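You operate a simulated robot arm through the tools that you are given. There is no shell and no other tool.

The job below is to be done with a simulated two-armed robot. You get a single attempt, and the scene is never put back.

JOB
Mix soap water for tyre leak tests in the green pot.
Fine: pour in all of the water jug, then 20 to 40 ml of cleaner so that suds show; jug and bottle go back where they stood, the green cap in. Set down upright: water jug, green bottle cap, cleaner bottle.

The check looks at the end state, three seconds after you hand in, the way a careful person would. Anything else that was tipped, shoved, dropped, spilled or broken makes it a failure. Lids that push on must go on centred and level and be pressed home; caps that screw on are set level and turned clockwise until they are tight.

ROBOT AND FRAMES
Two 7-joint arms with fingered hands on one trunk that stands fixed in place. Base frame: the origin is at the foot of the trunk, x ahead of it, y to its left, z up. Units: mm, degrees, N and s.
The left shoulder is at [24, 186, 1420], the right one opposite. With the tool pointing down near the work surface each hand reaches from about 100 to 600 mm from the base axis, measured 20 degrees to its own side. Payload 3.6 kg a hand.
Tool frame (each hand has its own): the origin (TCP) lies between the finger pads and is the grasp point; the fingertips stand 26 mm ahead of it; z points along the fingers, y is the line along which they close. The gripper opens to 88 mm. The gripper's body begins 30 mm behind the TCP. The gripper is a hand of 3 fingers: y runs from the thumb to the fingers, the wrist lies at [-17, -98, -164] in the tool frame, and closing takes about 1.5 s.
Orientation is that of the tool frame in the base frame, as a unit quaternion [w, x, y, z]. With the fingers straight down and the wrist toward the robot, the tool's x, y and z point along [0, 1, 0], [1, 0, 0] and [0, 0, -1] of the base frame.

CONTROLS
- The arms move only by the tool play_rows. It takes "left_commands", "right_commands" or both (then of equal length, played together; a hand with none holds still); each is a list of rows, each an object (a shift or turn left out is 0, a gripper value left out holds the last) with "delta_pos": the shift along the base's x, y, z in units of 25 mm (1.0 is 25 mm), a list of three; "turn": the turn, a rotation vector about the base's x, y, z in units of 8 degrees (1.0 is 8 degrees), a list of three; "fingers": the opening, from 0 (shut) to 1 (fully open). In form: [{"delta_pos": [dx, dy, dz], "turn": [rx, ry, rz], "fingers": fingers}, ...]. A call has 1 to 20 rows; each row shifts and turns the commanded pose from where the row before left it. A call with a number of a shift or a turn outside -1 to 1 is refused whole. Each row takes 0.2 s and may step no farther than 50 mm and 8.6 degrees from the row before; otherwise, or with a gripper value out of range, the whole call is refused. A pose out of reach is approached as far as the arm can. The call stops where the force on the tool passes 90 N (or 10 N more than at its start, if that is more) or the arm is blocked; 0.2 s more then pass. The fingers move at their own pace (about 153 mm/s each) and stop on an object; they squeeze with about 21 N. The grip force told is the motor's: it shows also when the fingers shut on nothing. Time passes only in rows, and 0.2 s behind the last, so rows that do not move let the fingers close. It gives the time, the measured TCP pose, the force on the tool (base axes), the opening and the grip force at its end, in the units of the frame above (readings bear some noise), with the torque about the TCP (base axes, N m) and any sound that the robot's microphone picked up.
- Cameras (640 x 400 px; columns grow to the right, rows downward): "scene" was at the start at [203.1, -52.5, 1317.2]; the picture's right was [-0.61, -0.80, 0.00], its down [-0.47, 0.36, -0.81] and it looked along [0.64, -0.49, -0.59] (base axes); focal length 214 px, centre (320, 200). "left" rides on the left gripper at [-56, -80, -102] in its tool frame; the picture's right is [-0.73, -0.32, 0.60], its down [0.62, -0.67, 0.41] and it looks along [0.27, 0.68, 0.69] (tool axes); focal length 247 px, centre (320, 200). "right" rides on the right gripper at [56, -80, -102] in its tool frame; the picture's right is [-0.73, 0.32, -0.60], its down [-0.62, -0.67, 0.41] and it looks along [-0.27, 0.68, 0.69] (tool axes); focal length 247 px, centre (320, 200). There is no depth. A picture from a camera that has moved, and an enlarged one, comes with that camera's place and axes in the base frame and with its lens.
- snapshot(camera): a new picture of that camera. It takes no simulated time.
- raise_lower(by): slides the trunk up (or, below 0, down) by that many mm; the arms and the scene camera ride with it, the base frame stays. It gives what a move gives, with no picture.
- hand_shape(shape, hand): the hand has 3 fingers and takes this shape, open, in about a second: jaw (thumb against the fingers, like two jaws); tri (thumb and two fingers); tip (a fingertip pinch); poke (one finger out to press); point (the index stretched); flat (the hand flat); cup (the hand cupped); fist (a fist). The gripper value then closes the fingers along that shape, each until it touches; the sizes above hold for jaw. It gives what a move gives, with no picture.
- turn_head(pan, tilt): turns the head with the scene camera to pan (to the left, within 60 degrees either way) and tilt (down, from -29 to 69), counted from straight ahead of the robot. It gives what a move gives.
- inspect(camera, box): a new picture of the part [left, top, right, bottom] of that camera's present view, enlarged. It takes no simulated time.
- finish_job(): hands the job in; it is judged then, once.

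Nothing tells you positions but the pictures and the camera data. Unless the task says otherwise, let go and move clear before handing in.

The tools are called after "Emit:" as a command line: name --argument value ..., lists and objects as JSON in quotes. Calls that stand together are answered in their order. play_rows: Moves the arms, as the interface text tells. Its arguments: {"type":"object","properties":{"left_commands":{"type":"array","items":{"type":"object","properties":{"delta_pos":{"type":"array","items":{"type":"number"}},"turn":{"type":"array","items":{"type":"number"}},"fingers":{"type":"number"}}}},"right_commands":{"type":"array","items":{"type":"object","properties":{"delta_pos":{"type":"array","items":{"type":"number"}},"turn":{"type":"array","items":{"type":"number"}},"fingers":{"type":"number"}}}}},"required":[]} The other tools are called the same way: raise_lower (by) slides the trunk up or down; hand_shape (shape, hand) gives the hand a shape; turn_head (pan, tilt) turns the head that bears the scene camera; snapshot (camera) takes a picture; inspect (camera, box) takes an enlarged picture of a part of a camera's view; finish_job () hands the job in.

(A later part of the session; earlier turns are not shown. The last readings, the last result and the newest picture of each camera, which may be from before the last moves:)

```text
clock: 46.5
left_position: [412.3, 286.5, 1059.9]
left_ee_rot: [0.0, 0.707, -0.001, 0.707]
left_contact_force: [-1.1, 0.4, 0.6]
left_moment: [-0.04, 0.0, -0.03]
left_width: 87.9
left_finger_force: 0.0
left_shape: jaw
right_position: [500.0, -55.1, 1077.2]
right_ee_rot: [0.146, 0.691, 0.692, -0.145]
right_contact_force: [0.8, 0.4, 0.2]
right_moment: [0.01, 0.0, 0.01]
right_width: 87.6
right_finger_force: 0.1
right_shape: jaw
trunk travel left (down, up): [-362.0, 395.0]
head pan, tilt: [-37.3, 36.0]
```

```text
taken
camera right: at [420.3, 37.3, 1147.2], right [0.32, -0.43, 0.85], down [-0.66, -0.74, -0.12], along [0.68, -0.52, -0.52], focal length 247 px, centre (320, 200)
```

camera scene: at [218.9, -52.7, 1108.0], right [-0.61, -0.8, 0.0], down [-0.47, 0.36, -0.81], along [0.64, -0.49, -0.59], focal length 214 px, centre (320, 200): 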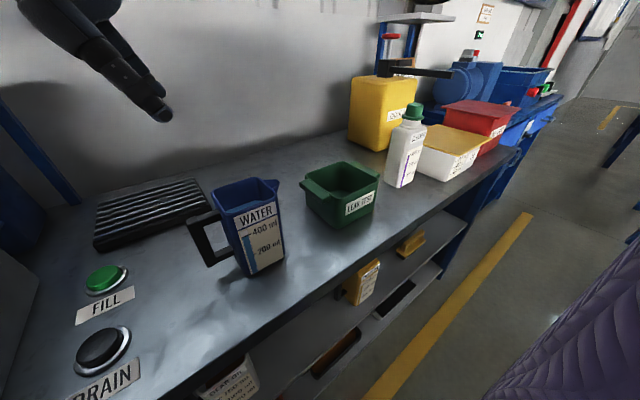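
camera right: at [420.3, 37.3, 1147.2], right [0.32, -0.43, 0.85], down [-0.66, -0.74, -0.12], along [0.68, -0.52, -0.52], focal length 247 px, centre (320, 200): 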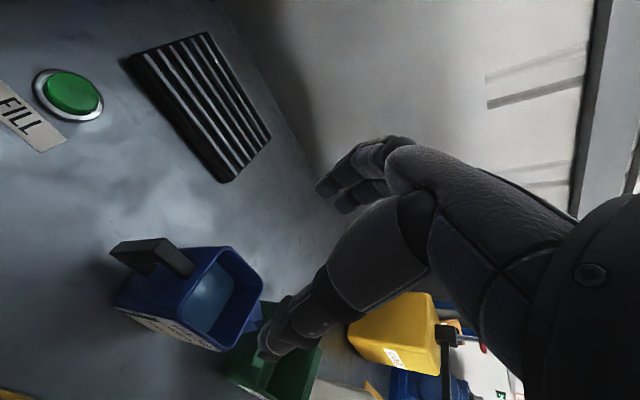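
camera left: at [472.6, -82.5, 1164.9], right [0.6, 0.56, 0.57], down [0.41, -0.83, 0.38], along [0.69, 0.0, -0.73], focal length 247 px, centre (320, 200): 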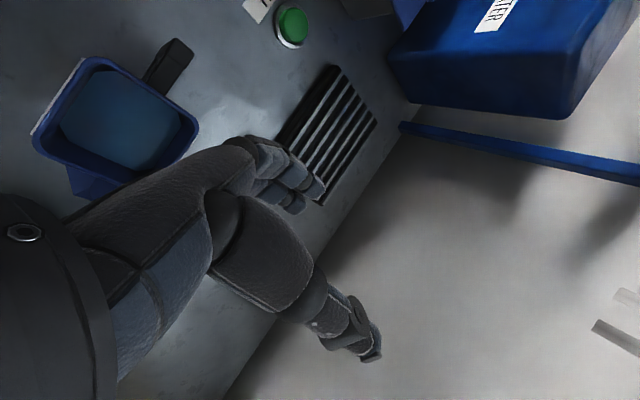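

The right hand reaches above the handle at a suitable tilt. I'll zoom with the hand camera and the head camera to pin down the handle before approaching.

Emit:
inspect --camera "right" --box '[90, 210, 290, 370]'

Emit:
inspect --camera "scene" --box '[180, 170, 260, 280]'

```text
2.50 times, centred on (190, 290) of right
camera zoom: at [420.3, 37.3, 1147.2], right [0.32, -0.43, 0.85], down [-0.66, -0.74, -0.12], along [0.68, -0.52, -0.52], focal length 617 px, centre (645, -25)
```

zoom: 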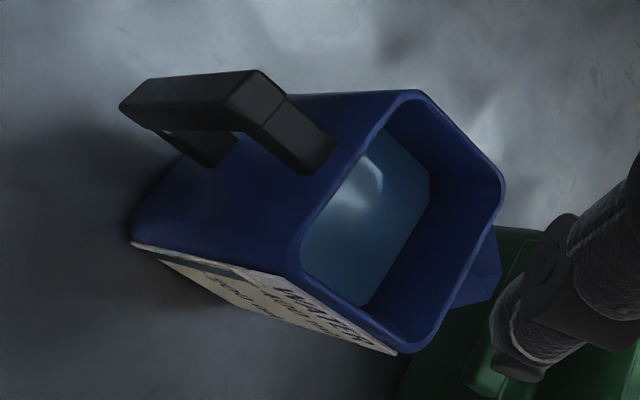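

```text
3.64 times, centred on (220, 225) of scene
camera zoom: at [218.9, -52.7, 1108.0], right [-0.61, -0.8, 0.0], down [-0.47, 0.36, -0.81], along [0.64, -0.49, -0.59], focal length 780 px, centre (684, 109)
```

zoom: 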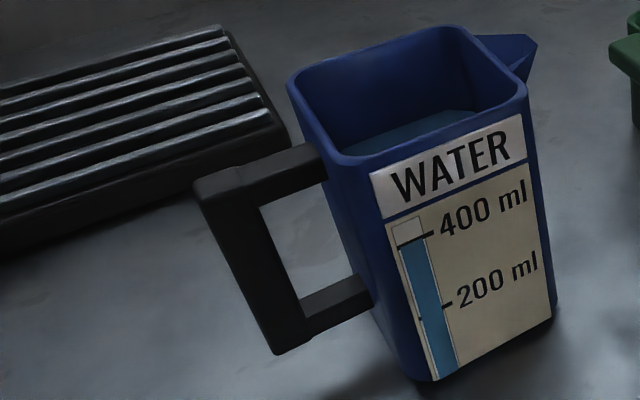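

The handle's vertical bar looks to be at about x 491, y -50, with its top near z 915. I'll tilt slightly more and go to a pre-grasp point out along the approach line.

Emit:
play_rows --right_commands '[{"turn": [-1, 0, 0], "delta_pos": [-0.09, 0.69, -0.3]}, {"delta_pos": [-0.09, 0.69, -0.7]}, {"delta_pos": [-0.09, 0.69, -0.8]}, {"delta_pos": [-0.09, 0.69, -0.8]}, {"delta_pos": [0, 0, -0.7]}, {}]'

Emit:
snapshot --camera "scene"

Emit:
snapshot --camera "right"

```text
clock: 47.9
left_position: [413.3, 288.4, 1060.2]
left_ee_rot: [0.0, 0.707, 0.001, 0.707]
left_contact_force: [-0.1, 0.0, -0.2]
left_moment: [0.0, 0.05, 0.02]
left_width: 87.9
left_finger_force: 0.1
left_shape: jaw
right_position: [491.9, 13.9, 994.2]
right_ee_rot: [0.195, 0.679, 0.681, -0.195]
right_contact_force: [0.1, 0.0, -0.5]
right_moment: [0.04, -0.02, 0.03]
right_width: 87.9
right_finger_force: 0.1
right_shape: jaw
trunk travel left (down, up): [-362.0, 395.0]
head pan, tilt: [-37.3, 36.0]
```

```text
taken
camera scene: at [218.8, -52.2, 1108.1], right [-0.61, -0.8, 0.0], down [-0.47, 0.36, -0.81], along [0.64, -0.49, -0.59], focal length 214 px, centre (320, 200)
```

scene: 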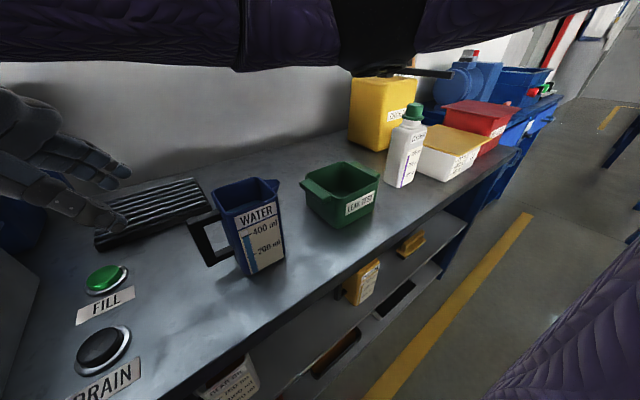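

```text
taken
camera right: at [411.8, 115.4, 1051.0], right [0.32, -0.31, 0.9], down [-0.66, -0.75, -0.02], along [0.68, -0.59, -0.44], focal length 247 px, centre (320, 200)
```

right: 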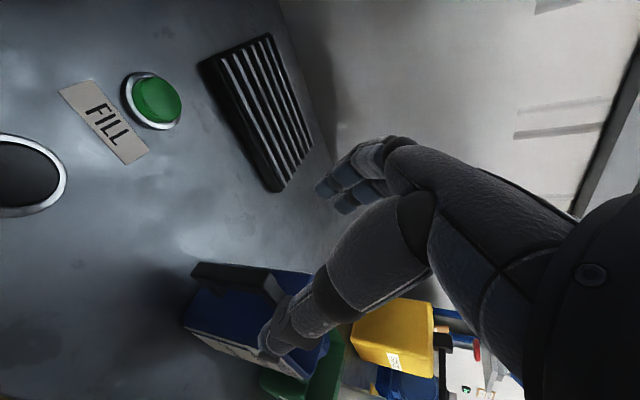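

The hand is lined up; I'll approach halfway along the finger direction and check.

Emit:
play_rows --right_commands '[{"delta_pos": [0, -0.254, -0.407]}, {"delta_pos": [0, -0.254, -0.407]}, {"delta_pos": [0, -0.254, -0.407]}, {"delta_pos": [0, -0.254, -0.407]}, {"delta_pos": [0, -0.254, -0.407]}, {"delta_pos": [0, -0.254, -0.407]}, {"delta_pos": [0, -0.254, -0.407]}, {}]'

Emit:
snapshot --camera "scene"

Emit:
inspect --camera "scene" --box '[100, 120, 300, 290]'

Emit:
snapshot --camera "right"

```text
clock: 49.7
left_position: [413.9, 287.7, 1059.4]
left_ee_rot: [0.001, 0.707, 0.0, 0.708]
left_contact_force: [0.0, 0.9, -0.1]
left_moment: [0.0, -0.01, -0.01]
left_width: 87.9
left_finger_force: 0.1
left_shape: jaw
right_position: [491.8, -29.8, 923.0]
right_ee_rot: [0.195, 0.679, 0.681, -0.194]
right_contact_force: [-0.2, 0.4, -1.2]
right_moment: [0.0, 0.03, 0.0]
right_width: 87.9
right_finger_force: 0.1
right_shape: jaw
trunk travel left (down, up): [-362.0, 395.0]
head pan, tilt: [-37.3, 36.0]
```

```text
taken
camera scene: at [218.9, -52.2, 1108.0], right [-0.61, -0.8, 0.0], down [-0.47, 0.36, -0.81], along [0.64, -0.49, -0.59], focal length 214 px, centre (320, 200)
```

scene: 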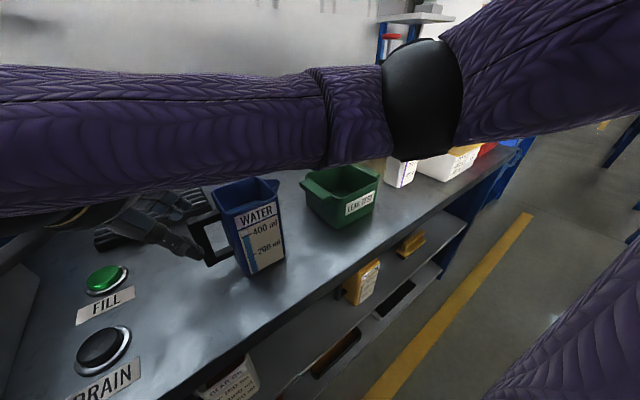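

```text
2.35 times, centred on (200, 205) of scene
camera zoom: at [218.9, -52.2, 1108.0], right [-0.61, -0.8, 0.0], down [-0.47, 0.36, -0.81], along [0.64, -0.49, -0.59], focal length 505 px, centre (602, 188)
```

zoom: 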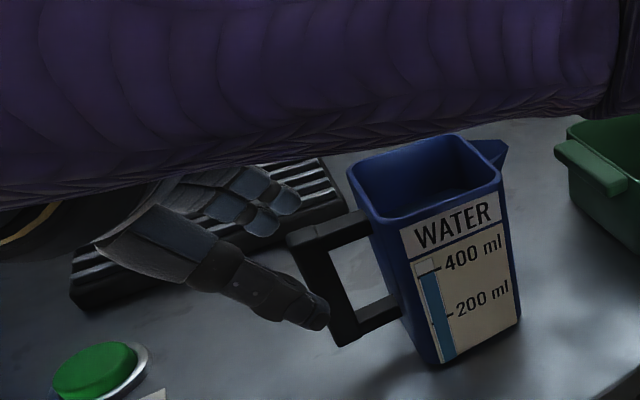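

```text
taken
camera right: at [411.5, 71.0, 980.2], right [0.32, -0.31, 0.9], down [-0.66, -0.75, -0.02], along [0.68, -0.59, -0.44], focal length 247 px, centre (320, 200)
```

right: 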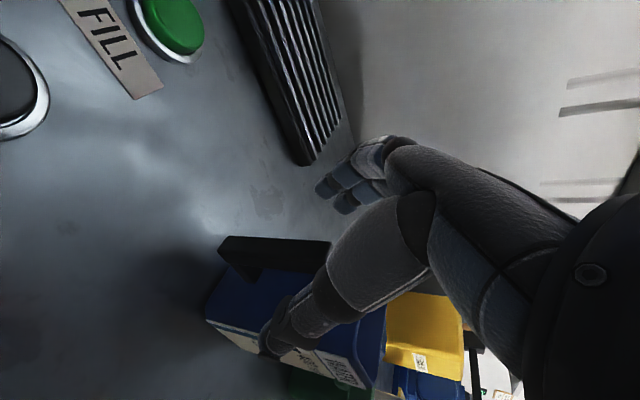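

The thumb and fingers straddle the handle as planned. I'll go the last bit and close the fingers on the bar.

Emit:
play_rows --right_commands '[{"delta_pos": [0, -0.254, -0.407]}, {"delta_pos": [0, -0.254, -0.407]}, {"delta_pos": [0, -0.254, -0.407]}, {}]'

Emit:
inspect --camera "scene" --box '[100, 120, 300, 290]'

Emit:
snapshot --camera "right"

```text
clock: 50.7
left_position: [412.7, 288.8, 1060.0]
left_ee_rot: [0.0, 0.707, 0.001, 0.707]
left_contact_force: [0.2, 0.2, 0.3]
left_moment: [0.04, -0.02, 0.01]
left_width: 87.9
left_finger_force: 0.1
left_shape: jaw
right_position: [492.1, -49.5, 892.0]
right_ee_rot: [0.195, 0.678, 0.681, -0.194]
right_contact_force: [-0.4, -0.1, 0.2]
right_moment: [-0.02, -0.01, 0.02]
right_width: 87.9
right_finger_force: 0.1
right_shape: jaw
trunk travel left (down, up): [-362.0, 395.0]
head pan, tilt: [-37.3, 36.0]
```

```text
2.35 times, centred on (200, 205) of scene
camera zoom: at [218.9, -52.2, 1108.0], right [-0.61, -0.8, 0.0], down [-0.47, 0.36, -0.81], along [0.64, -0.49, -0.59], focal length 505 px, centre (602, 188)
```

zoom: 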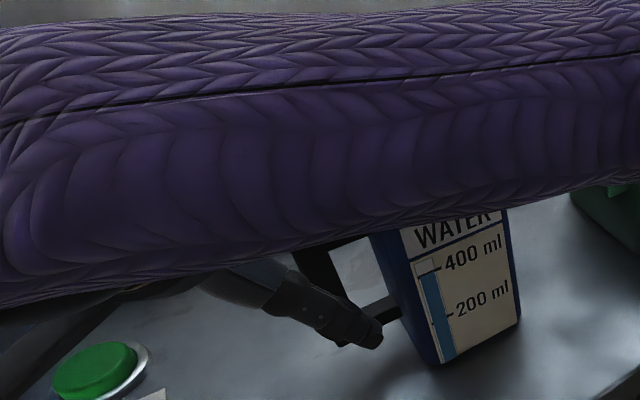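

```text
taken
camera right: at [412.0, 52.3, 949.7], right [0.32, -0.31, 0.9], down [-0.66, -0.75, -0.02], along [0.68, -0.59, -0.44], focal length 247 px, centre (320, 200)
```

right: 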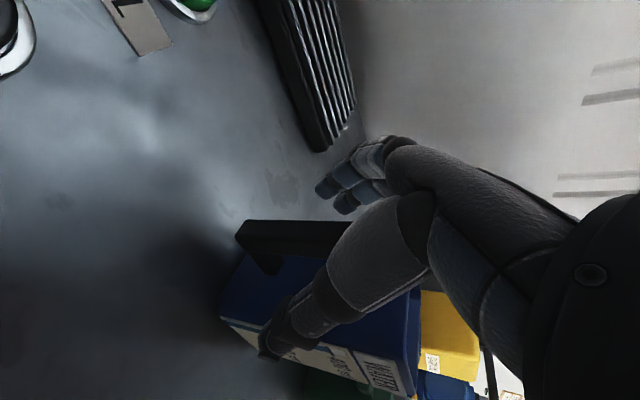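

The bar of the handle is centred between the fingertips in the hand camera view. Closing now.

Emit:
play_rows --right_commands '[{"fingers": 0.6}, {"fingers": 0.4}, {"fingers": 0.3}, {"fingers": 0.2}, {"fingers": 0.1}, {"fingers": 0.0}, {"fingers": 0.0}, {"fingers": 0.0}, {"fingers": 0.0}, {"fingers": 0.0}]'

Emit:
inspect --camera "scene" --box '[100, 120, 300, 290]'

Emit:
snapshot --camera "right"

```text
clock: 52.9
left_position: [413.2, 288.8, 1059.9]
left_ee_rot: [0.001, 0.707, 0.0, 0.707]
left_contact_force: [0.3, -0.2, 0.5]
left_moment: [0.03, -0.01, -0.03]
left_width: 87.8
left_finger_force: 0.2
left_shape: jaw
right_position: [490.2, -49.7, 892.7]
right_ee_rot: [0.195, 0.678, 0.681, -0.195]
right_contact_force: [0.2, -2.4, -0.4]
right_moment: [0.02, -0.16, -0.08]
right_width: 6.0
right_finger_force: 20.9
right_shape: jaw
trunk travel left (down, up): [-362.0, 395.0]
head pan, tilt: [-37.3, 36.0]
```

```text
2.35 times, centred on (200, 205) of scene
camera zoom: at [218.8, -52.4, 1108.0], right [-0.61, -0.8, 0.0], down [-0.47, 0.36, -0.81], along [0.64, -0.49, -0.59], focal length 505 px, centre (602, 188)
```

zoom: 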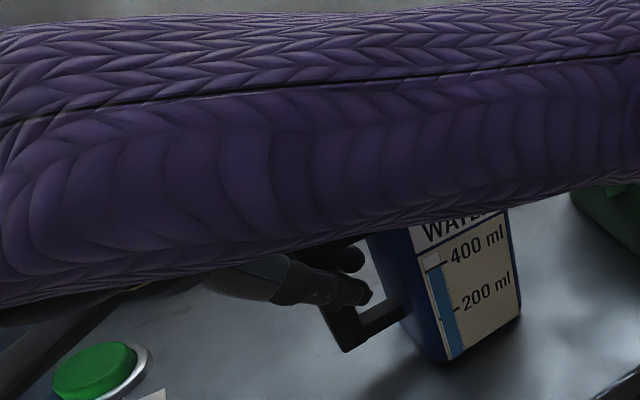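

```text
taken
camera right: at [412.0, 52.1, 949.8], right [0.32, -0.31, 0.9], down [-0.66, -0.75, -0.02], along [0.68, -0.59, -0.44], focal length 247 px, centre (320, 200)
```

right: 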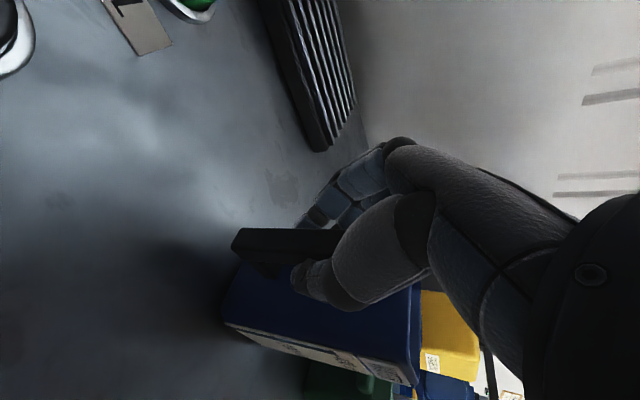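

The fingers closed with 21 N on the bar, though the reading says only 6 mm width. I'll look closer before lifting.

Emit:
inspect --camera "right" --box '[210, 180, 410, 305]'

Emit:
inspect --camera "scene" --box '[180, 205, 280, 280]'

Emit:
snapshot --camera "left"

```text
3.20 times, centred on (310, 242) of right
camera zoom: at [412.0, 52.1, 949.8], right [0.32, -0.31, 0.9], down [-0.66, -0.75, -0.02], along [0.68, -0.59, -0.44], focal length 790 px, centre (352, 64)
```

zoom: 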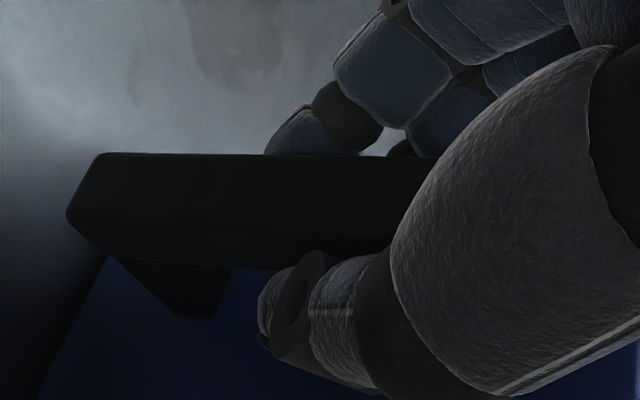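

```text
5.33 times, centred on (230, 242) of scene
camera zoom: at [218.8, -52.4, 1108.0], right [-0.61, -0.8, 0.0], down [-0.47, 0.36, -0.81], along [0.64, -0.49, -0.59], focal length 1144 px, centre (800, -27)
```

zoom: 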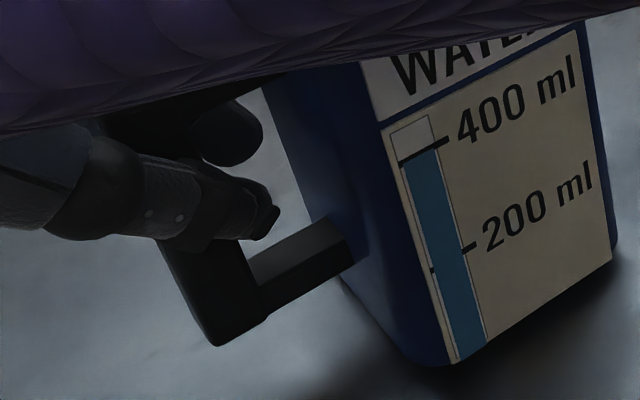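

```text
taken
camera left: at [310.5, 367.4, 1003.9], right [0.6, 0.32, -0.73], down [0.41, 0.67, 0.62], along [0.69, -0.68, 0.27], focal length 247 px, centre (320, 200)
```

left: 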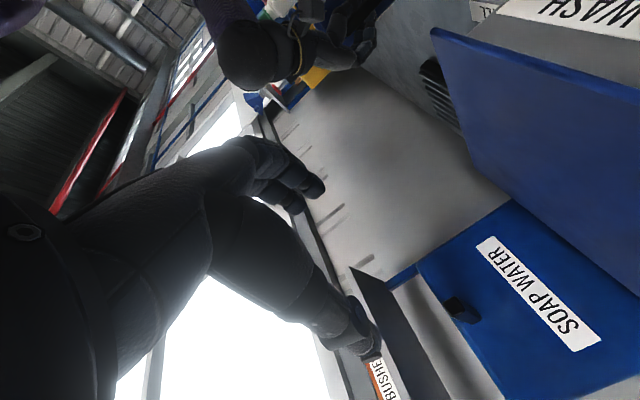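

The bar is held between thumb and fingers, with the fingertips curling through the loop. I'll lift about 12 mm slowly and see whether the jug stays level.

Emit:
play_rows --right_commands '[{"delta_pos": [0, 0, 0.1]}, {"delta_pos": [0, 0, 0.1]}, {"delta_pos": [0, 0, 0.1]}, {"delta_pos": [0, 0, 0.1]}, {"delta_pos": [0, 0, 0.1]}, {}, {}]'

Emit:
inspect --camera "scene" --box '[180, 205, 300, 290]'

Emit:
snapshot --camera "right"

```text
clock: 54.5
left_position: [412.7, 288.1, 1060.0]
left_ee_rot: [0.0, 0.707, 0.0, 0.707]
left_contact_force: [0.9, -0.4, -0.2]
left_moment: [-0.02, -0.01, 0.0]
left_width: 87.8
left_finger_force: 0.2
left_shape: jaw
right_position: [491.7, -49.6, 905.7]
right_ee_rot: [0.194, 0.679, 0.681, -0.194]
right_contact_force: [-0.2, -0.8, -3.3]
right_moment: [0.07, 0.03, -0.03]
right_width: 4.7
right_finger_force: 21.0
right_shape: jaw
trunk travel left (down, up): [-362.0, 395.0]
head pan, tilt: [-37.3, 36.0]
```

```text
4.71 times, centred on (240, 248) of scene
camera zoom: at [219.1, -52.4, 1108.0], right [-0.61, -0.8, 0.0], down [-0.47, 0.36, -0.81], along [0.64, -0.49, -0.59], focal length 1009 px, centre (696, -24)
```

zoom: 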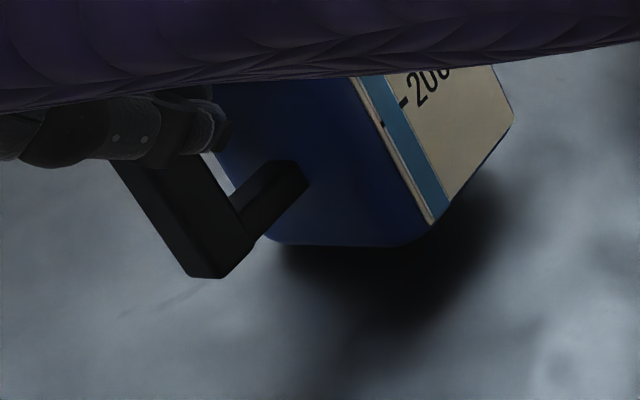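

```text
taken
camera right: at [412.0, 52.2, 961.7], right [0.32, -0.31, 0.9], down [-0.66, -0.75, -0.02], along [0.68, -0.59, -0.44], focal length 247 px, centre (320, 200)
```

right: 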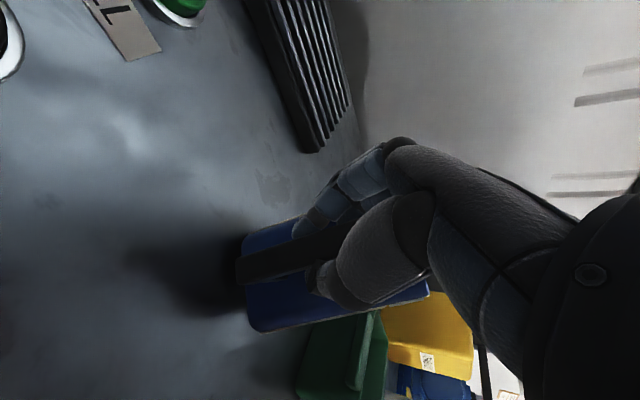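

The jug turned in the grip while lifting. I'll look at the whole scene to judge how it sits before doing anything else.

Emit:
snapshot --camera "scene"

Emit:
inspect --camera "right" --box '[210, 170, 430, 350]'

```text
taken
camera scene: at [219.1, -52.4, 1108.0], right [-0.61, -0.8, 0.0], down [-0.47, 0.36, -0.81], along [0.64, -0.49, -0.59], focal length 214 px, centre (320, 200)
```

scene: 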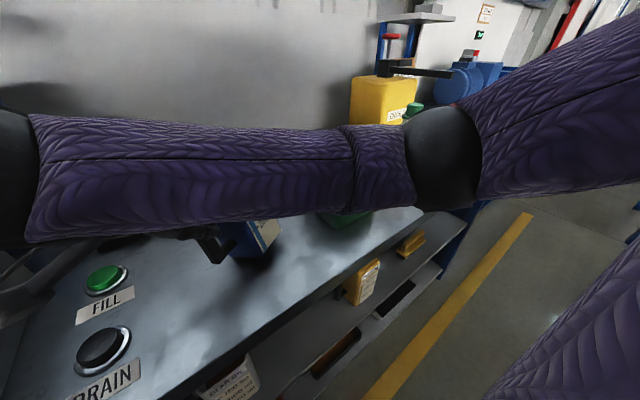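

```text
2.22 times, centred on (320, 260) of right
camera zoom: at [412.0, 52.2, 961.7], right [0.32, -0.31, 0.9], down [-0.66, -0.75, -0.02], along [0.68, -0.59, -0.44], focal length 549 px, centre (320, 67)
```

zoom: 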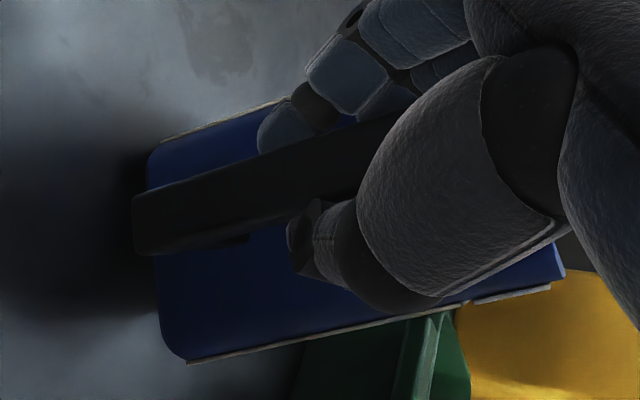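

The jug has twisted in this pinch (about 35° in yaw plus some tilt), so this grip is not good enough for pouring. I'll pitch the left hand down to use its camera as a side view before setting the jug back down.

Emit:
play_rows --left_commands '[{"turn": [0, 1, 0]}, {"turn": [0, 1, 0]}, {"turn": [0, 1, 0]}, {"turn": [0, 1, 0]}, {"turn": [0, 1, 0]}, {"turn": [0, 0.6, 0]}, {}]'

Emit:
snapshot --camera "left"

Emit:
snapshot --camera "scene"

```text
clock: 56.1
left_position: [413.9, 290.7, 1060.3]
left_ee_rot: [-0.006, 0.913, 0.005, 0.408]
left_contact_force: [0.0, 0.1, -0.5]
left_moment: [0.04, 0.02, -0.03]
left_width: 87.8
left_finger_force: 0.0
left_shape: jaw
left hand out of reach, approached as far as the arm can: row 4
right_position: [492.0, -48.6, 904.4]
right_ee_rot: [0.195, 0.678, 0.681, -0.194]
right_contact_force: [-1.0, 0.8, -2.2]
right_moment: [0.05, 0.04, -0.1]
right_width: 5.0
right_finger_force: 21.0
right_shape: jaw
trunk travel left (down, up): [-362.0, 395.0]
head pan, tilt: [-37.3, 36.0]
```

```text
taken
camera left: at [299.9, 368.5, 1086.7], right [-0.05, 0.32, -0.95], down [0.71, 0.67, 0.2], along [0.7, -0.66, -0.26], focal length 247 px, centre (320, 200)
```

left: 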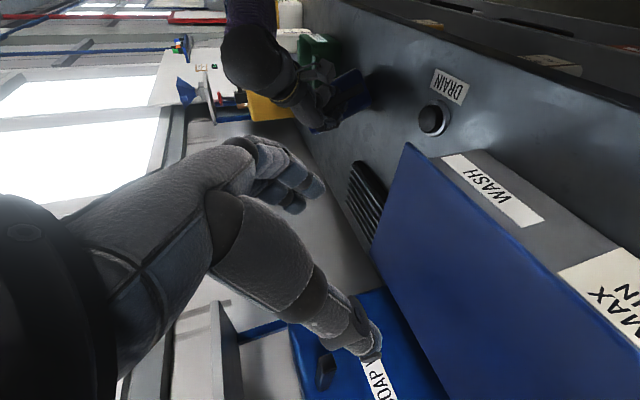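

```text
taken
camera scene: at [218.9, -52.3, 1108.0], right [-0.61, -0.8, 0.0], down [-0.47, 0.36, -0.81], along [0.64, -0.49, -0.59], focal length 214 px, centre (320, 200)
```

scene: 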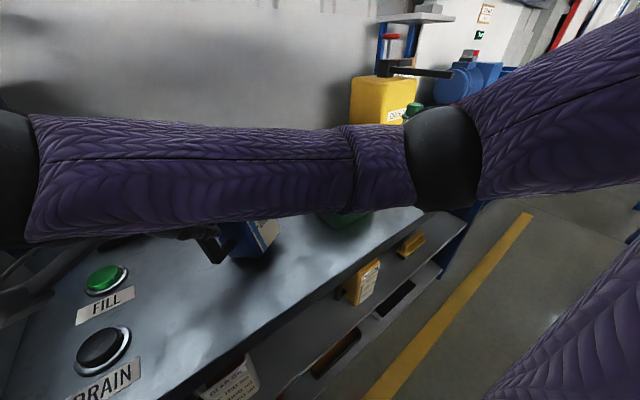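

Emit:
inspect --camera "left" --box '[260, 20, 420, 140]'

```text
3.33 times, centred on (340, 80) of left
camera zoom: at [299.9, 368.5, 1086.7], right [-0.05, 0.32, -0.95], down [0.71, 0.67, 0.2], along [0.7, -0.66, -0.26], focal length 823 px, centre (253, 600)
```

zoom: 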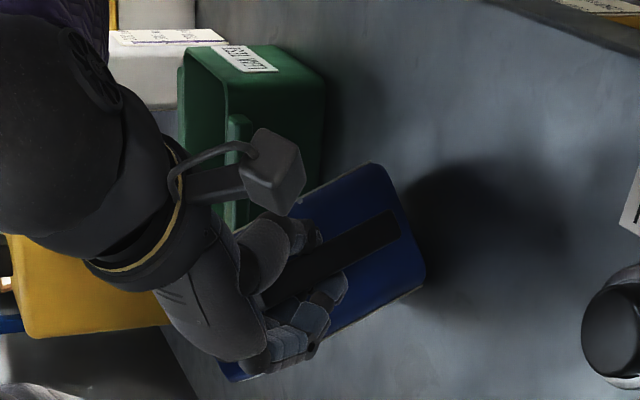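

The jug is resting on one bottom edge while the hand holds the handle up. I'll lower the hand gently back so the base sits flat again.

Emit:
play_rows --right_commands '[{"delta_pos": [0, 0, -0.1]}, {"delta_pos": [0, 0, -0.1]}, {"delta_pos": [0, 0, -0.1]}, {"delta_pos": [0, 0, -0.1]}, {}, {}]'

Emit:
inspect --camera "left" --box '[260, 20, 420, 140]'

Emit:
inspect --camera "right" --box '[210, 170, 430, 350]'

```text
clock: 57.5
left_position: [414.5, 291.0, 1059.7]
left_ee_rot: [-0.005, 0.912, 0.005, 0.41]
left_contact_force: [-0.1, -0.1, 0.1]
left_moment: [-0.01, 0.0, 0.0]
left_width: 88.0
left_finger_force: 0.0
left_shape: jaw
right_position: [490.7, -48.5, 896.6]
right_ee_rot: [0.196, 0.679, 0.681, -0.192]
right_contact_force: [-2.8, -0.6, 10.2]
right_moment: [-0.13, -0.02, -0.11]
right_width: 5.3
right_finger_force: 21.6
right_shape: jaw
trunk travel left (down, up): [-362.0, 395.0]
head pan, tilt: [-37.3, 36.0]
```

```text
3.33 times, centred on (340, 80) of left
camera zoom: at [299.0, 368.4, 1087.0], right [-0.05, 0.32, -0.95], down [0.71, 0.67, 0.2], along [0.7, -0.66, -0.26], focal length 823 px, centre (253, 600)
```

zoom: 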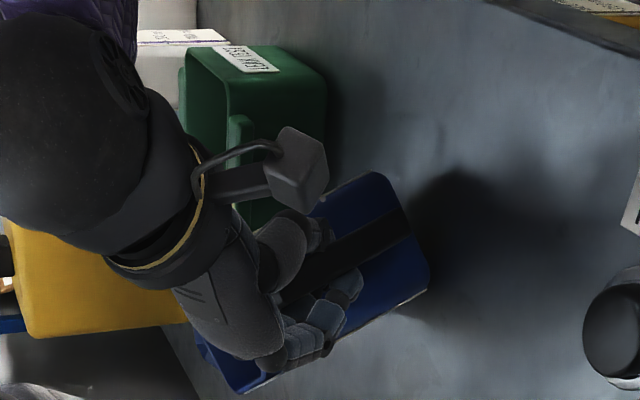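

```text
2.22 times, centred on (320, 260) of right
camera zoom: at [411.3, 52.2, 953.0], right [0.32, -0.31, 0.9], down [-0.66, -0.75, -0.02], along [0.68, -0.59, -0.44], focal length 549 px, centre (320, 67)
```

zoom: 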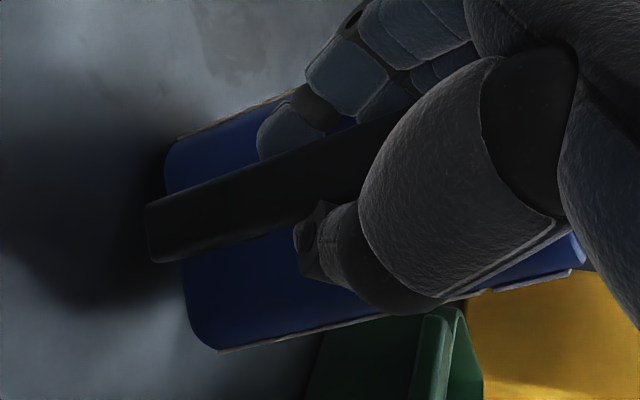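

The jug is still held with a tilt and its lower edge is pressing on the table. I'll lift slightly so it hangs free, check the load, and then level it by turning the hand.

Emit:
play_rows --right_commands '[{"delta_pos": [0, 0, 0.2]}, {"delta_pos": [0, 0, 0.2]}, {"delta_pos": [0, 0, 0.2]}, {"delta_pos": [0, 0, 0.2]}, {"delta_pos": [0, 0, 0.2]}, {}, {}, {}]'

Emit:
inspect --camera "left" --box '[260, 20, 420, 140]'

Emit:
inspect --camera "right" --box '[210, 170, 430, 350]'

Emit:
inspect --camera "scene" --box '[180, 205, 300, 290]'

```text
clock: 59.3
left_position: [415.3, 290.2, 1060.7]
left_ee_rot: [-0.006, 0.913, 0.005, 0.408]
left_contact_force: [-0.3, 1.0, 0.6]
left_moment: [-0.02, -0.03, 0.01]
left_width: 87.9
left_finger_force: 0.1
left_shape: jaw
right_position: [491.5, -49.4, 918.8]
right_ee_rot: [0.195, 0.679, 0.681, -0.194]
right_contact_force: [0.3, 0.0, -4.4]
right_moment: [0.24, 0.19, -0.01]
right_width: 5.3
right_finger_force: 20.5
right_shape: jaw
trunk travel left (down, up): [-362.0, 395.0]
head pan, tilt: [-37.3, 36.0]
```

```text
3.33 times, centred on (340, 80) of left
camera zoom: at [300.2, 368.3, 1086.6], right [-0.05, 0.32, -0.95], down [0.71, 0.67, 0.2], along [0.7, -0.66, -0.26], focal length 823 px, centre (253, 600)
```

zoom: 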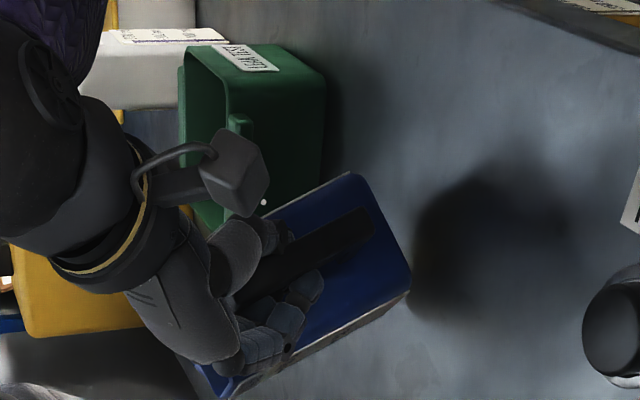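

```text
2.22 times, centred on (320, 260) of right
camera zoom: at [411.9, 51.9, 976.7], right [0.32, -0.31, 0.9], down [-0.66, -0.75, -0.02], along [0.68, -0.59, -0.44], focal length 549 px, centre (320, 67)
```

zoom: 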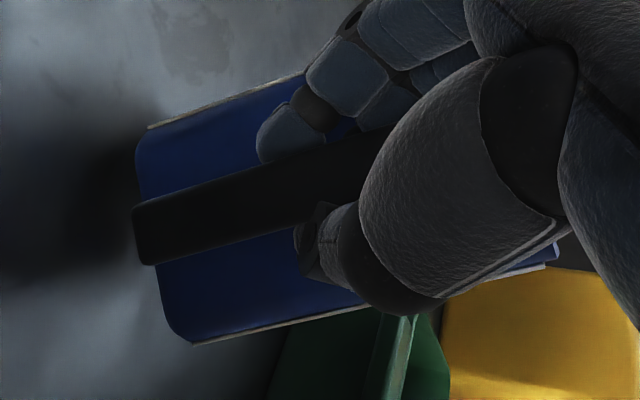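

```text
4.71 times, centred on (240, 248) of scene
camera zoom: at [219.2, -52.3, 1107.9], right [-0.61, -0.8, 0.0], down [-0.47, 0.36, -0.81], along [0.64, -0.49, -0.59], focal length 1009 px, centre (696, -24)
```

zoom: 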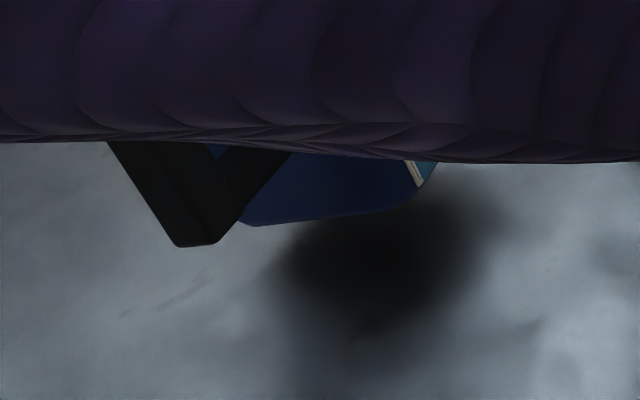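

The load reads about 4.5 N and the moment puts the jug's weight at about (534, -103). So it is held firmly now, but yawed about +38° and rolled about 28°. I'll raise it a little more and turn the hand to bring the jug upright, checking that the grip holds.

Emit:
play_rows --right_commands '[{"delta_pos": [0, 0, 0.5]}, {"delta_pos": [0, 0, 0.5]}, {"delta_pos": [0, 0, 0.5]}, {"delta_pos": [0, 0, 0.5]}, {"delta_pos": [0, 0, 0.5]}, {}, {}]'

Emit:
inspect --camera "left" --box '[260, 20, 420, 140]'

Emit:
snapshot --camera "scene"

```text
clock: 60.9
left_position: [414.8, 290.7, 1059.3]
left_ee_rot: [-0.005, 0.913, 0.005, 0.408]
left_contact_force: [0.4, -0.1, 0.2]
left_moment: [-0.02, 0.01, -0.01]
left_width: 87.8
left_finger_force: 0.0
left_shape: jaw
right_position: [491.7, -49.3, 982.2]
right_ee_rot: [0.194, 0.679, 0.681, -0.194]
right_contact_force: [-0.3, -0.2, -5.3]
right_moment: [0.3, 0.13, 0.02]
right_width: 5.3
right_finger_force: 21.3
right_shape: jaw
trunk travel left (down, up): [-362.0, 395.0]
head pan, tilt: [-37.3, 36.0]
```

```text
3.33 times, centred on (340, 80) of left
camera zoom: at [300.2, 368.4, 1086.5], right [-0.05, 0.32, -0.95], down [0.71, 0.67, 0.2], along [0.7, -0.66, -0.26], focal length 823 px, centre (253, 600)
```

zoom: 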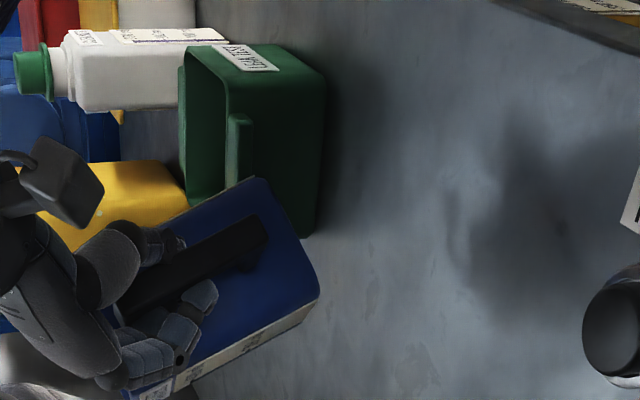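

```text
taken
camera scene: at [219.2, -52.3, 1107.9], right [-0.61, -0.8, 0.0], down [-0.47, 0.36, -0.81], along [0.64, -0.49, -0.59], focal length 214 px, centre (320, 200)
```

scene: 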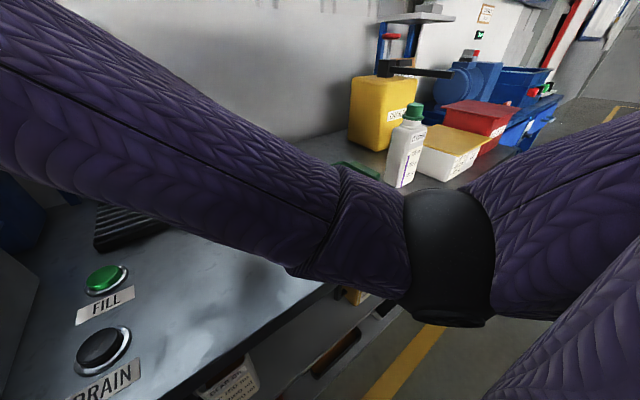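

The grip is holding 5.3 N steadily. I'll raise the jug higher and slightly right so the forearm clears the head camera's view and I can measure the jug's true tilt.

Emit:
play_rows --right_commands '[{"delta_pos": [0, -0.4, 0.8]}, {"delta_pos": [0, -0.4, 0.8]}, {"delta_pos": [0, -0.4, 0.8]}, {"delta_pos": [0, -0.4, 0.8]}, {"delta_pos": [0, -0.4, 0.8]}, {"delta_pos": [0, -0.4, 0.8]}, {"delta_pos": [0, -0.4, 0.8]}, {"delta_pos": [0, -0.4, 0.8]}, {}, {}]'

Emit:
turn_head --pan -20 --tilt 15

Emit:
snapshot --camera "scene"

Emit:
snapshot --camera "left"

```text
clock: 63.1
left_position: [415.0, 290.3, 1060.3]
left_ee_rot: [-0.005, 0.912, 0.006, 0.41]
left_contact_force: [-0.9, -0.5, -0.5]
left_moment: [0.01, 0.0, -0.02]
left_width: 88.0
left_finger_force: 0.1
left_shape: jaw
right_position: [505.0, -142.7, 1127.8]
right_ee_rot: [0.198, 0.682, 0.676, -0.196]
right_contact_force: [0.4, 0.5, -5.3]
right_moment: [0.28, 0.15, 0.01]
right_width: 5.2
right_finger_force: 21.0
right_shape: jaw
right hand out of reach, approached as far as the arm can: row 7, 8
trunk travel left (down, up): [-362.0, 395.0]
head pan, tilt: [-37.3, 36.0]
```

```text
clock: 63.9
left_position: [415.2, 291.0, 1059.5]
left_ee_rot: [-0.006, 0.912, 0.005, 0.409]
left_contact_force: [0.2, -0.2, -0.4]
left_moment: [0.0, -0.01, -0.04]
left_width: 87.9
left_finger_force: 0.0
left_shape: jaw
right_position: [504.8, -142.7, 1129.2]
right_ee_rot: [0.199, 0.681, 0.676, -0.196]
right_contact_force: [-0.5, 0.3, -5.3]
right_moment: [0.25, 0.15, 0.0]
right_width: 5.5
right_finger_force: 20.8
right_shape: jaw
trunk travel left (down, up): [-362.0, 395.0]
head pan, tilt: [-20.0, 15.0]
```

```text
taken
camera scene: at [237.4, -31.4, 1141.4], right [-0.34, -0.94, 0.0], down [-0.24, 0.09, -0.97], along [0.91, -0.33, -0.26], focal length 214 px, centre (320, 200)
```

scene: 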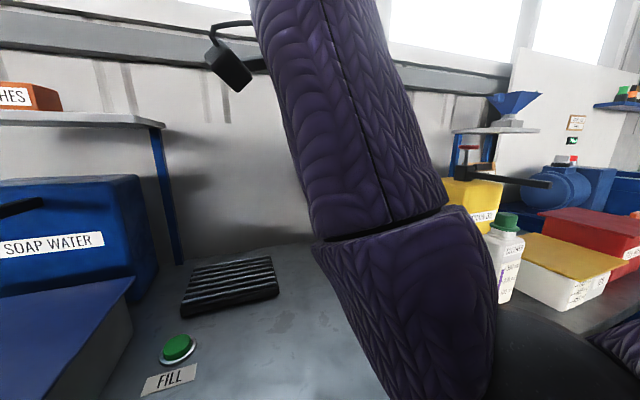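

```text
taken
camera left: at [300.2, 368.2, 1086.6], right [-0.05, 0.32, -0.95], down [0.71, 0.67, 0.2], along [0.7, -0.66, -0.26], focal length 247 px, centre (320, 200)
```

left: 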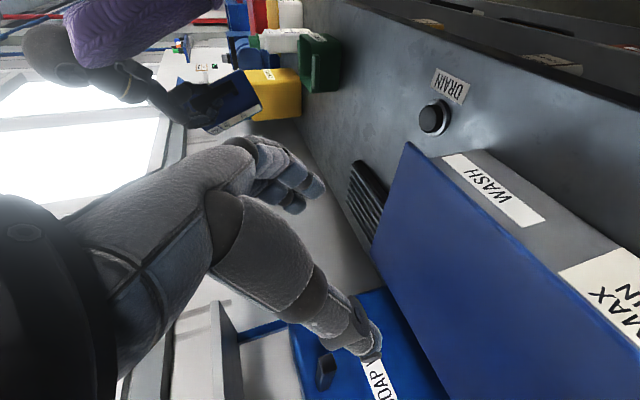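

The forearm still blocks the head camera, so I'll swing the left hand to view the jug straight along -y instead.

Emit:
play_rows --left_commands '[{"delta_pos": [0.7, -0.5, 0], "turn": [0, 0, -0.94]}, {"delta_pos": [0.7, -0.5, 0], "turn": [0, 0, -0.94]}, {"delta_pos": [0.7, -0.5, 0], "turn": [0, 0, -0.94]}, {"delta_pos": [0.7, -0.5, 0], "turn": [0, 0, -0.94]}, {"delta_pos": [0.7, -0.5, 0], "turn": [0, 0, -0.94]}, {"delta_pos": [0.7, -0.5, 0], "turn": [0, 0, -0.94]}, {}]'

Emit:
snapshot --camera "left"

```text
clock: 65.5
left_position: [515.1, 216.4, 1064.6]
left_ee_rot: [0.15, 0.845, -0.345, 0.379]
left_contact_force: [0.0, -0.4, -1.0]
left_moment: [0.0, 0.0, 0.02]
left_width: 88.0
left_finger_force: 0.1
left_shape: jaw
left hand out of reach, approached as far as the arm can: row 6
right_position: [504.7, -141.8, 1129.6]
right_ee_rot: [0.2, 0.681, 0.676, -0.196]
right_contact_force: [-0.1, 0.5, -4.6]
right_moment: [0.27, 0.12, -0.01]
right_width: 5.4
right_finger_force: 20.8
right_shape: jaw
trunk travel left (down, up): [-362.0, 395.0]
head pan, tilt: [-20.0, 15.0]
```

```text
taken
camera left: at [489.8, 352.2, 1091.5], right [0.2, 0.26, -0.94], down [0.98, -0.03, 0.2], along [0.02, -0.96, -0.27], focal length 247 px, centre (320, 200)
```

left: 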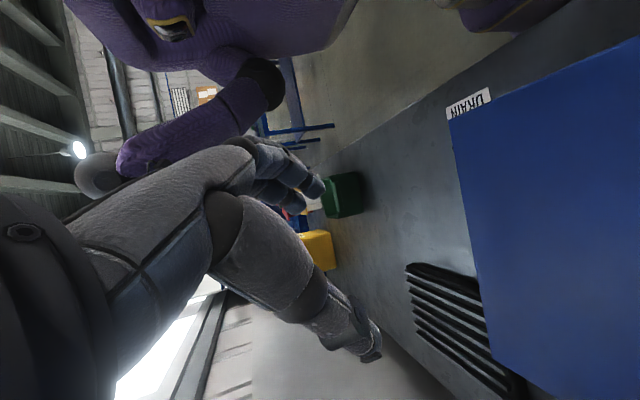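

Emit:
play_rows --left_commands '[{"delta_pos": [0, 0, 0.5], "turn": [-1, 0, 0]}, {"delta_pos": [0, 0, 0.5], "turn": [-1, 0, 0]}, {"delta_pos": [0, 0, 0.5], "turn": [-1, 0, 0]}, {"delta_pos": [0, 0, 0.5]}, {}]' --right_commands '[{"delta_pos": [-0.1, 0, -0.7]}, {"delta_pos": [-0.1, 0, -0.7]}, {"delta_pos": [-0.1, 0, -0.7]}, {"delta_pos": [-0.1, 0, -0.7]}, {}]'

Emit:
snapshot --camera "left"

Emit:
snapshot --camera "right"

```text
clock: 66.5
left_position: [440.1, 221.1, 1156.6]
left_ee_rot: [0.245, 0.823, -0.292, 0.421]
left_contact_force: [0.4, -0.4, 0.4]
left_moment: [0.0, -0.06, 0.01]
left_width: 88.0
left_finger_force: 0.1
left_shape: jaw
left hand out of reach, approached as far as the arm can: row 1, 2, 3
right_position: [519.0, -155.2, 1138.3]
right_ee_rot: [0.252, 0.701, 0.65, -0.148]
right_contact_force: [1.0, 1.1, -4.9]
right_moment: [0.32, 0.15, 0.04]
right_width: 5.1
right_finger_force: 21.3
right_shape: jaw
trunk travel left (down, up): [-362.0, 395.0]
head pan, tilt: [-20.0, 15.0]
stopped in row 4 (right hand): the arm was blocked; the commanded pose is now the measured one
```

```text
taken
camera left: at [412.4, 360.1, 1151.7], right [0.2, 0.04, -0.98], down [0.98, 0.03, 0.2], along [0.04, -1.0, -0.03], focal length 247 px, centre (320, 200)
```

left: 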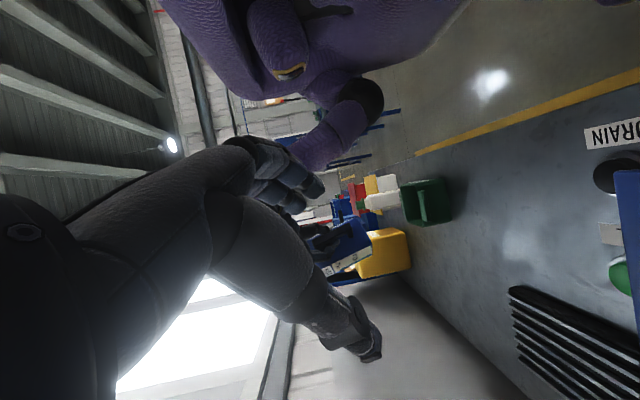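

```text
taken
camera right: at [434.5, -49.7, 1180.3], right [0.16, -0.3, 0.94], down [-0.68, -0.73, -0.11], along [0.72, -0.62, -0.32], focal length 247 px, centre (320, 200)
```

right: 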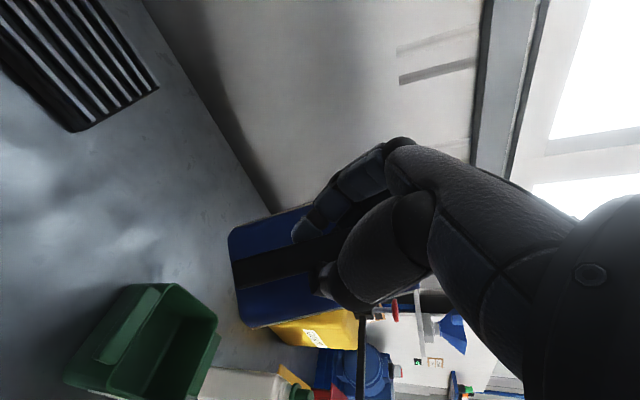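

The right arm was blocked in that high pose, so I'll bring it gently back down toward the region where it moved freely, restoring its orientation on the way.

Emit:
play_rows --right_commands '[{"delta_pos": [-0.2, 0.2, -0.4], "turn": [0.06, 0.5, 0.1]}, {"delta_pos": [-0.2, 0.3, -0.5], "turn": [0.07, 0.65, 0.13]}, {"delta_pos": [-0.2, 0.3, -0.5]}, {"delta_pos": [-0.2, 0.3, -0.5]}, {"delta_pos": [-0.2, 0.3, -0.5]}, {"delta_pos": [-0.1, 0.3, -0.5]}, {}]'

Emit:
snapshot --camera "left"

Emit:
snapshot --camera "scene"

```text
clock: 67.8
left_position: [439.4, 222.1, 1156.8]
left_ee_rot: [0.245, 0.823, -0.292, 0.422]
left_contact_force: [-0.3, -0.6, -0.1]
left_moment: [0.01, 0.0, -0.02]
left_width: 88.0
left_finger_force: 0.0
left_shape: jaw
right_position: [513.0, -129.6, 1136.5]
right_ee_rot: [0.245, 0.701, 0.653, -0.15]
right_contact_force: [-0.5, 1.6, -5.4]
right_moment: [0.31, 0.16, 0.08]
right_width: 5.4
right_finger_force: 21.0
right_shape: jaw
trunk travel left (down, up): [-362.0, 395.0]
head pan, tilt: [-20.0, 15.0]
stopped in row 6 (right hand): the arm was blocked; the commanded pose is now the measured one
```

```text
taken
camera left: at [412.1, 360.5, 1151.7], right [0.2, 0.04, -0.98], down [0.98, 0.03, 0.2], along [0.04, -1.0, -0.03], focal length 247 px, centre (320, 200)
```

left: 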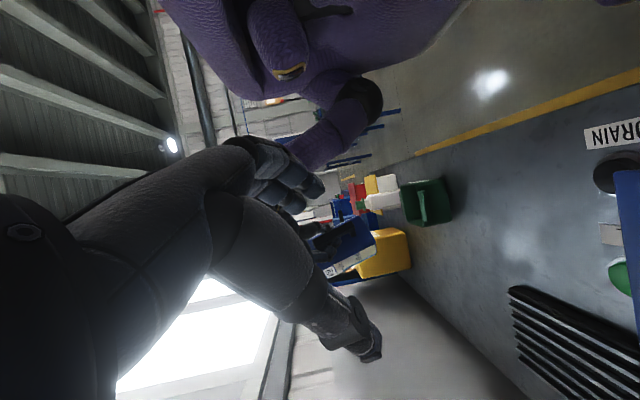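

```text
taken
camera scene: at [237.6, -31.4, 1141.4], right [-0.34, -0.94, 0.0], down [-0.24, 0.09, -0.97], along [0.91, -0.33, -0.26], focal length 214 px, centre (320, 200)
```

scene: 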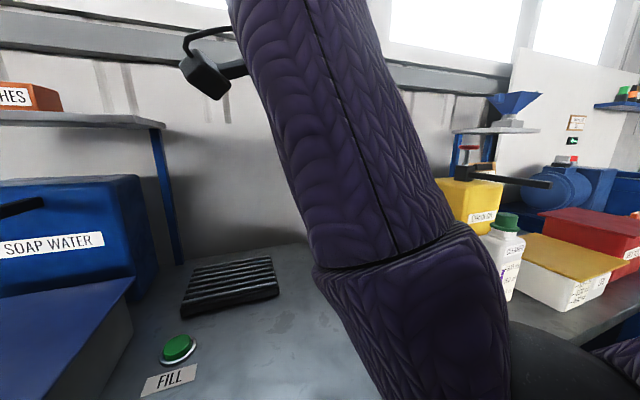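

The right elbow seems to have folded in against the trunk. I'll move the hand to the right, which should swing the elbow back out, keeping the jug high.

Emit:
play_rows --right_commands '[{"delta_pos": [0, -0.6, 0]}, {"delta_pos": [0, -0.6, 0]}, {"delta_pos": [0, -0.6, 0]}, {"delta_pos": [0, -0.6, 0]}, {"delta_pos": [0, -0.6, 0]}, {"delta_pos": [0, -0.6, 0]}, {}]'

Emit:
snapshot --camera "left"

Emit:
snapshot --camera "scene"

```text
clock: 69.4
left_position: [439.2, 221.5, 1157.6]
left_ee_rot: [0.245, 0.822, -0.292, 0.422]
left_contact_force: [1.0, -0.5, 0.4]
left_moment: [0.05, 0.01, -0.05]
left_width: 87.9
left_finger_force: 0.1
left_shape: jaw
right_position: [512.7, -216.2, 1136.0]
right_ee_rot: [0.244, 0.699, 0.655, -0.149]
right_contact_force: [1.0, 0.4, -5.3]
right_moment: [0.31, 0.12, 0.01]
right_width: 5.5
right_finger_force: 20.8
right_shape: jaw
trunk travel left (down, up): [-362.0, 395.0]
head pan, tilt: [-20.0, 15.0]
```

```text
taken
camera left: at [411.9, 360.6, 1151.8], right [0.2, 0.04, -0.98], down [0.98, 0.03, 0.2], along [0.04, -1.0, -0.03], focal length 247 px, centre (320, 200)
```

left: 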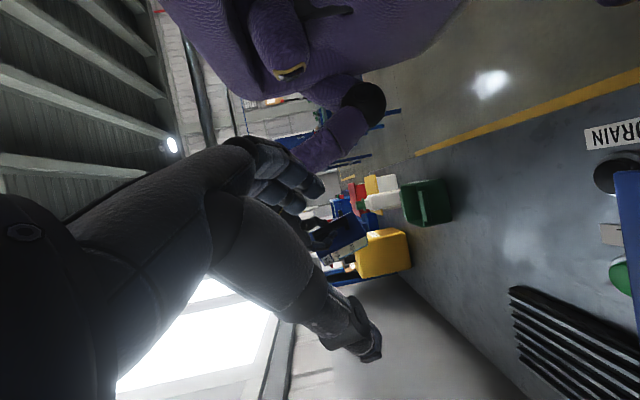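

```text
taken
camera scene: at [237.4, -31.2, 1141.4], right [-0.34, -0.94, 0.0], down [-0.24, 0.09, -0.97], along [0.91, -0.33, -0.26], focal length 214 px, centre (320, 200)
```

scene: 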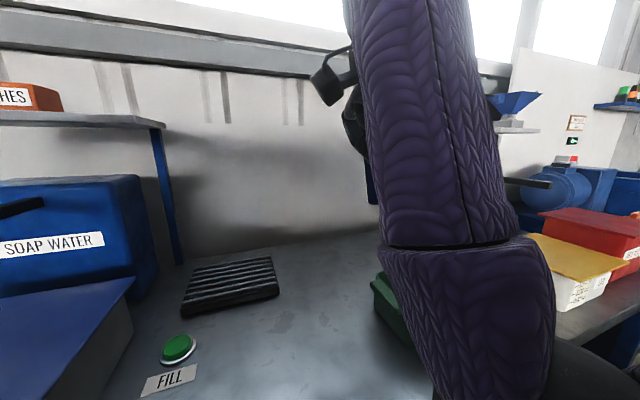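

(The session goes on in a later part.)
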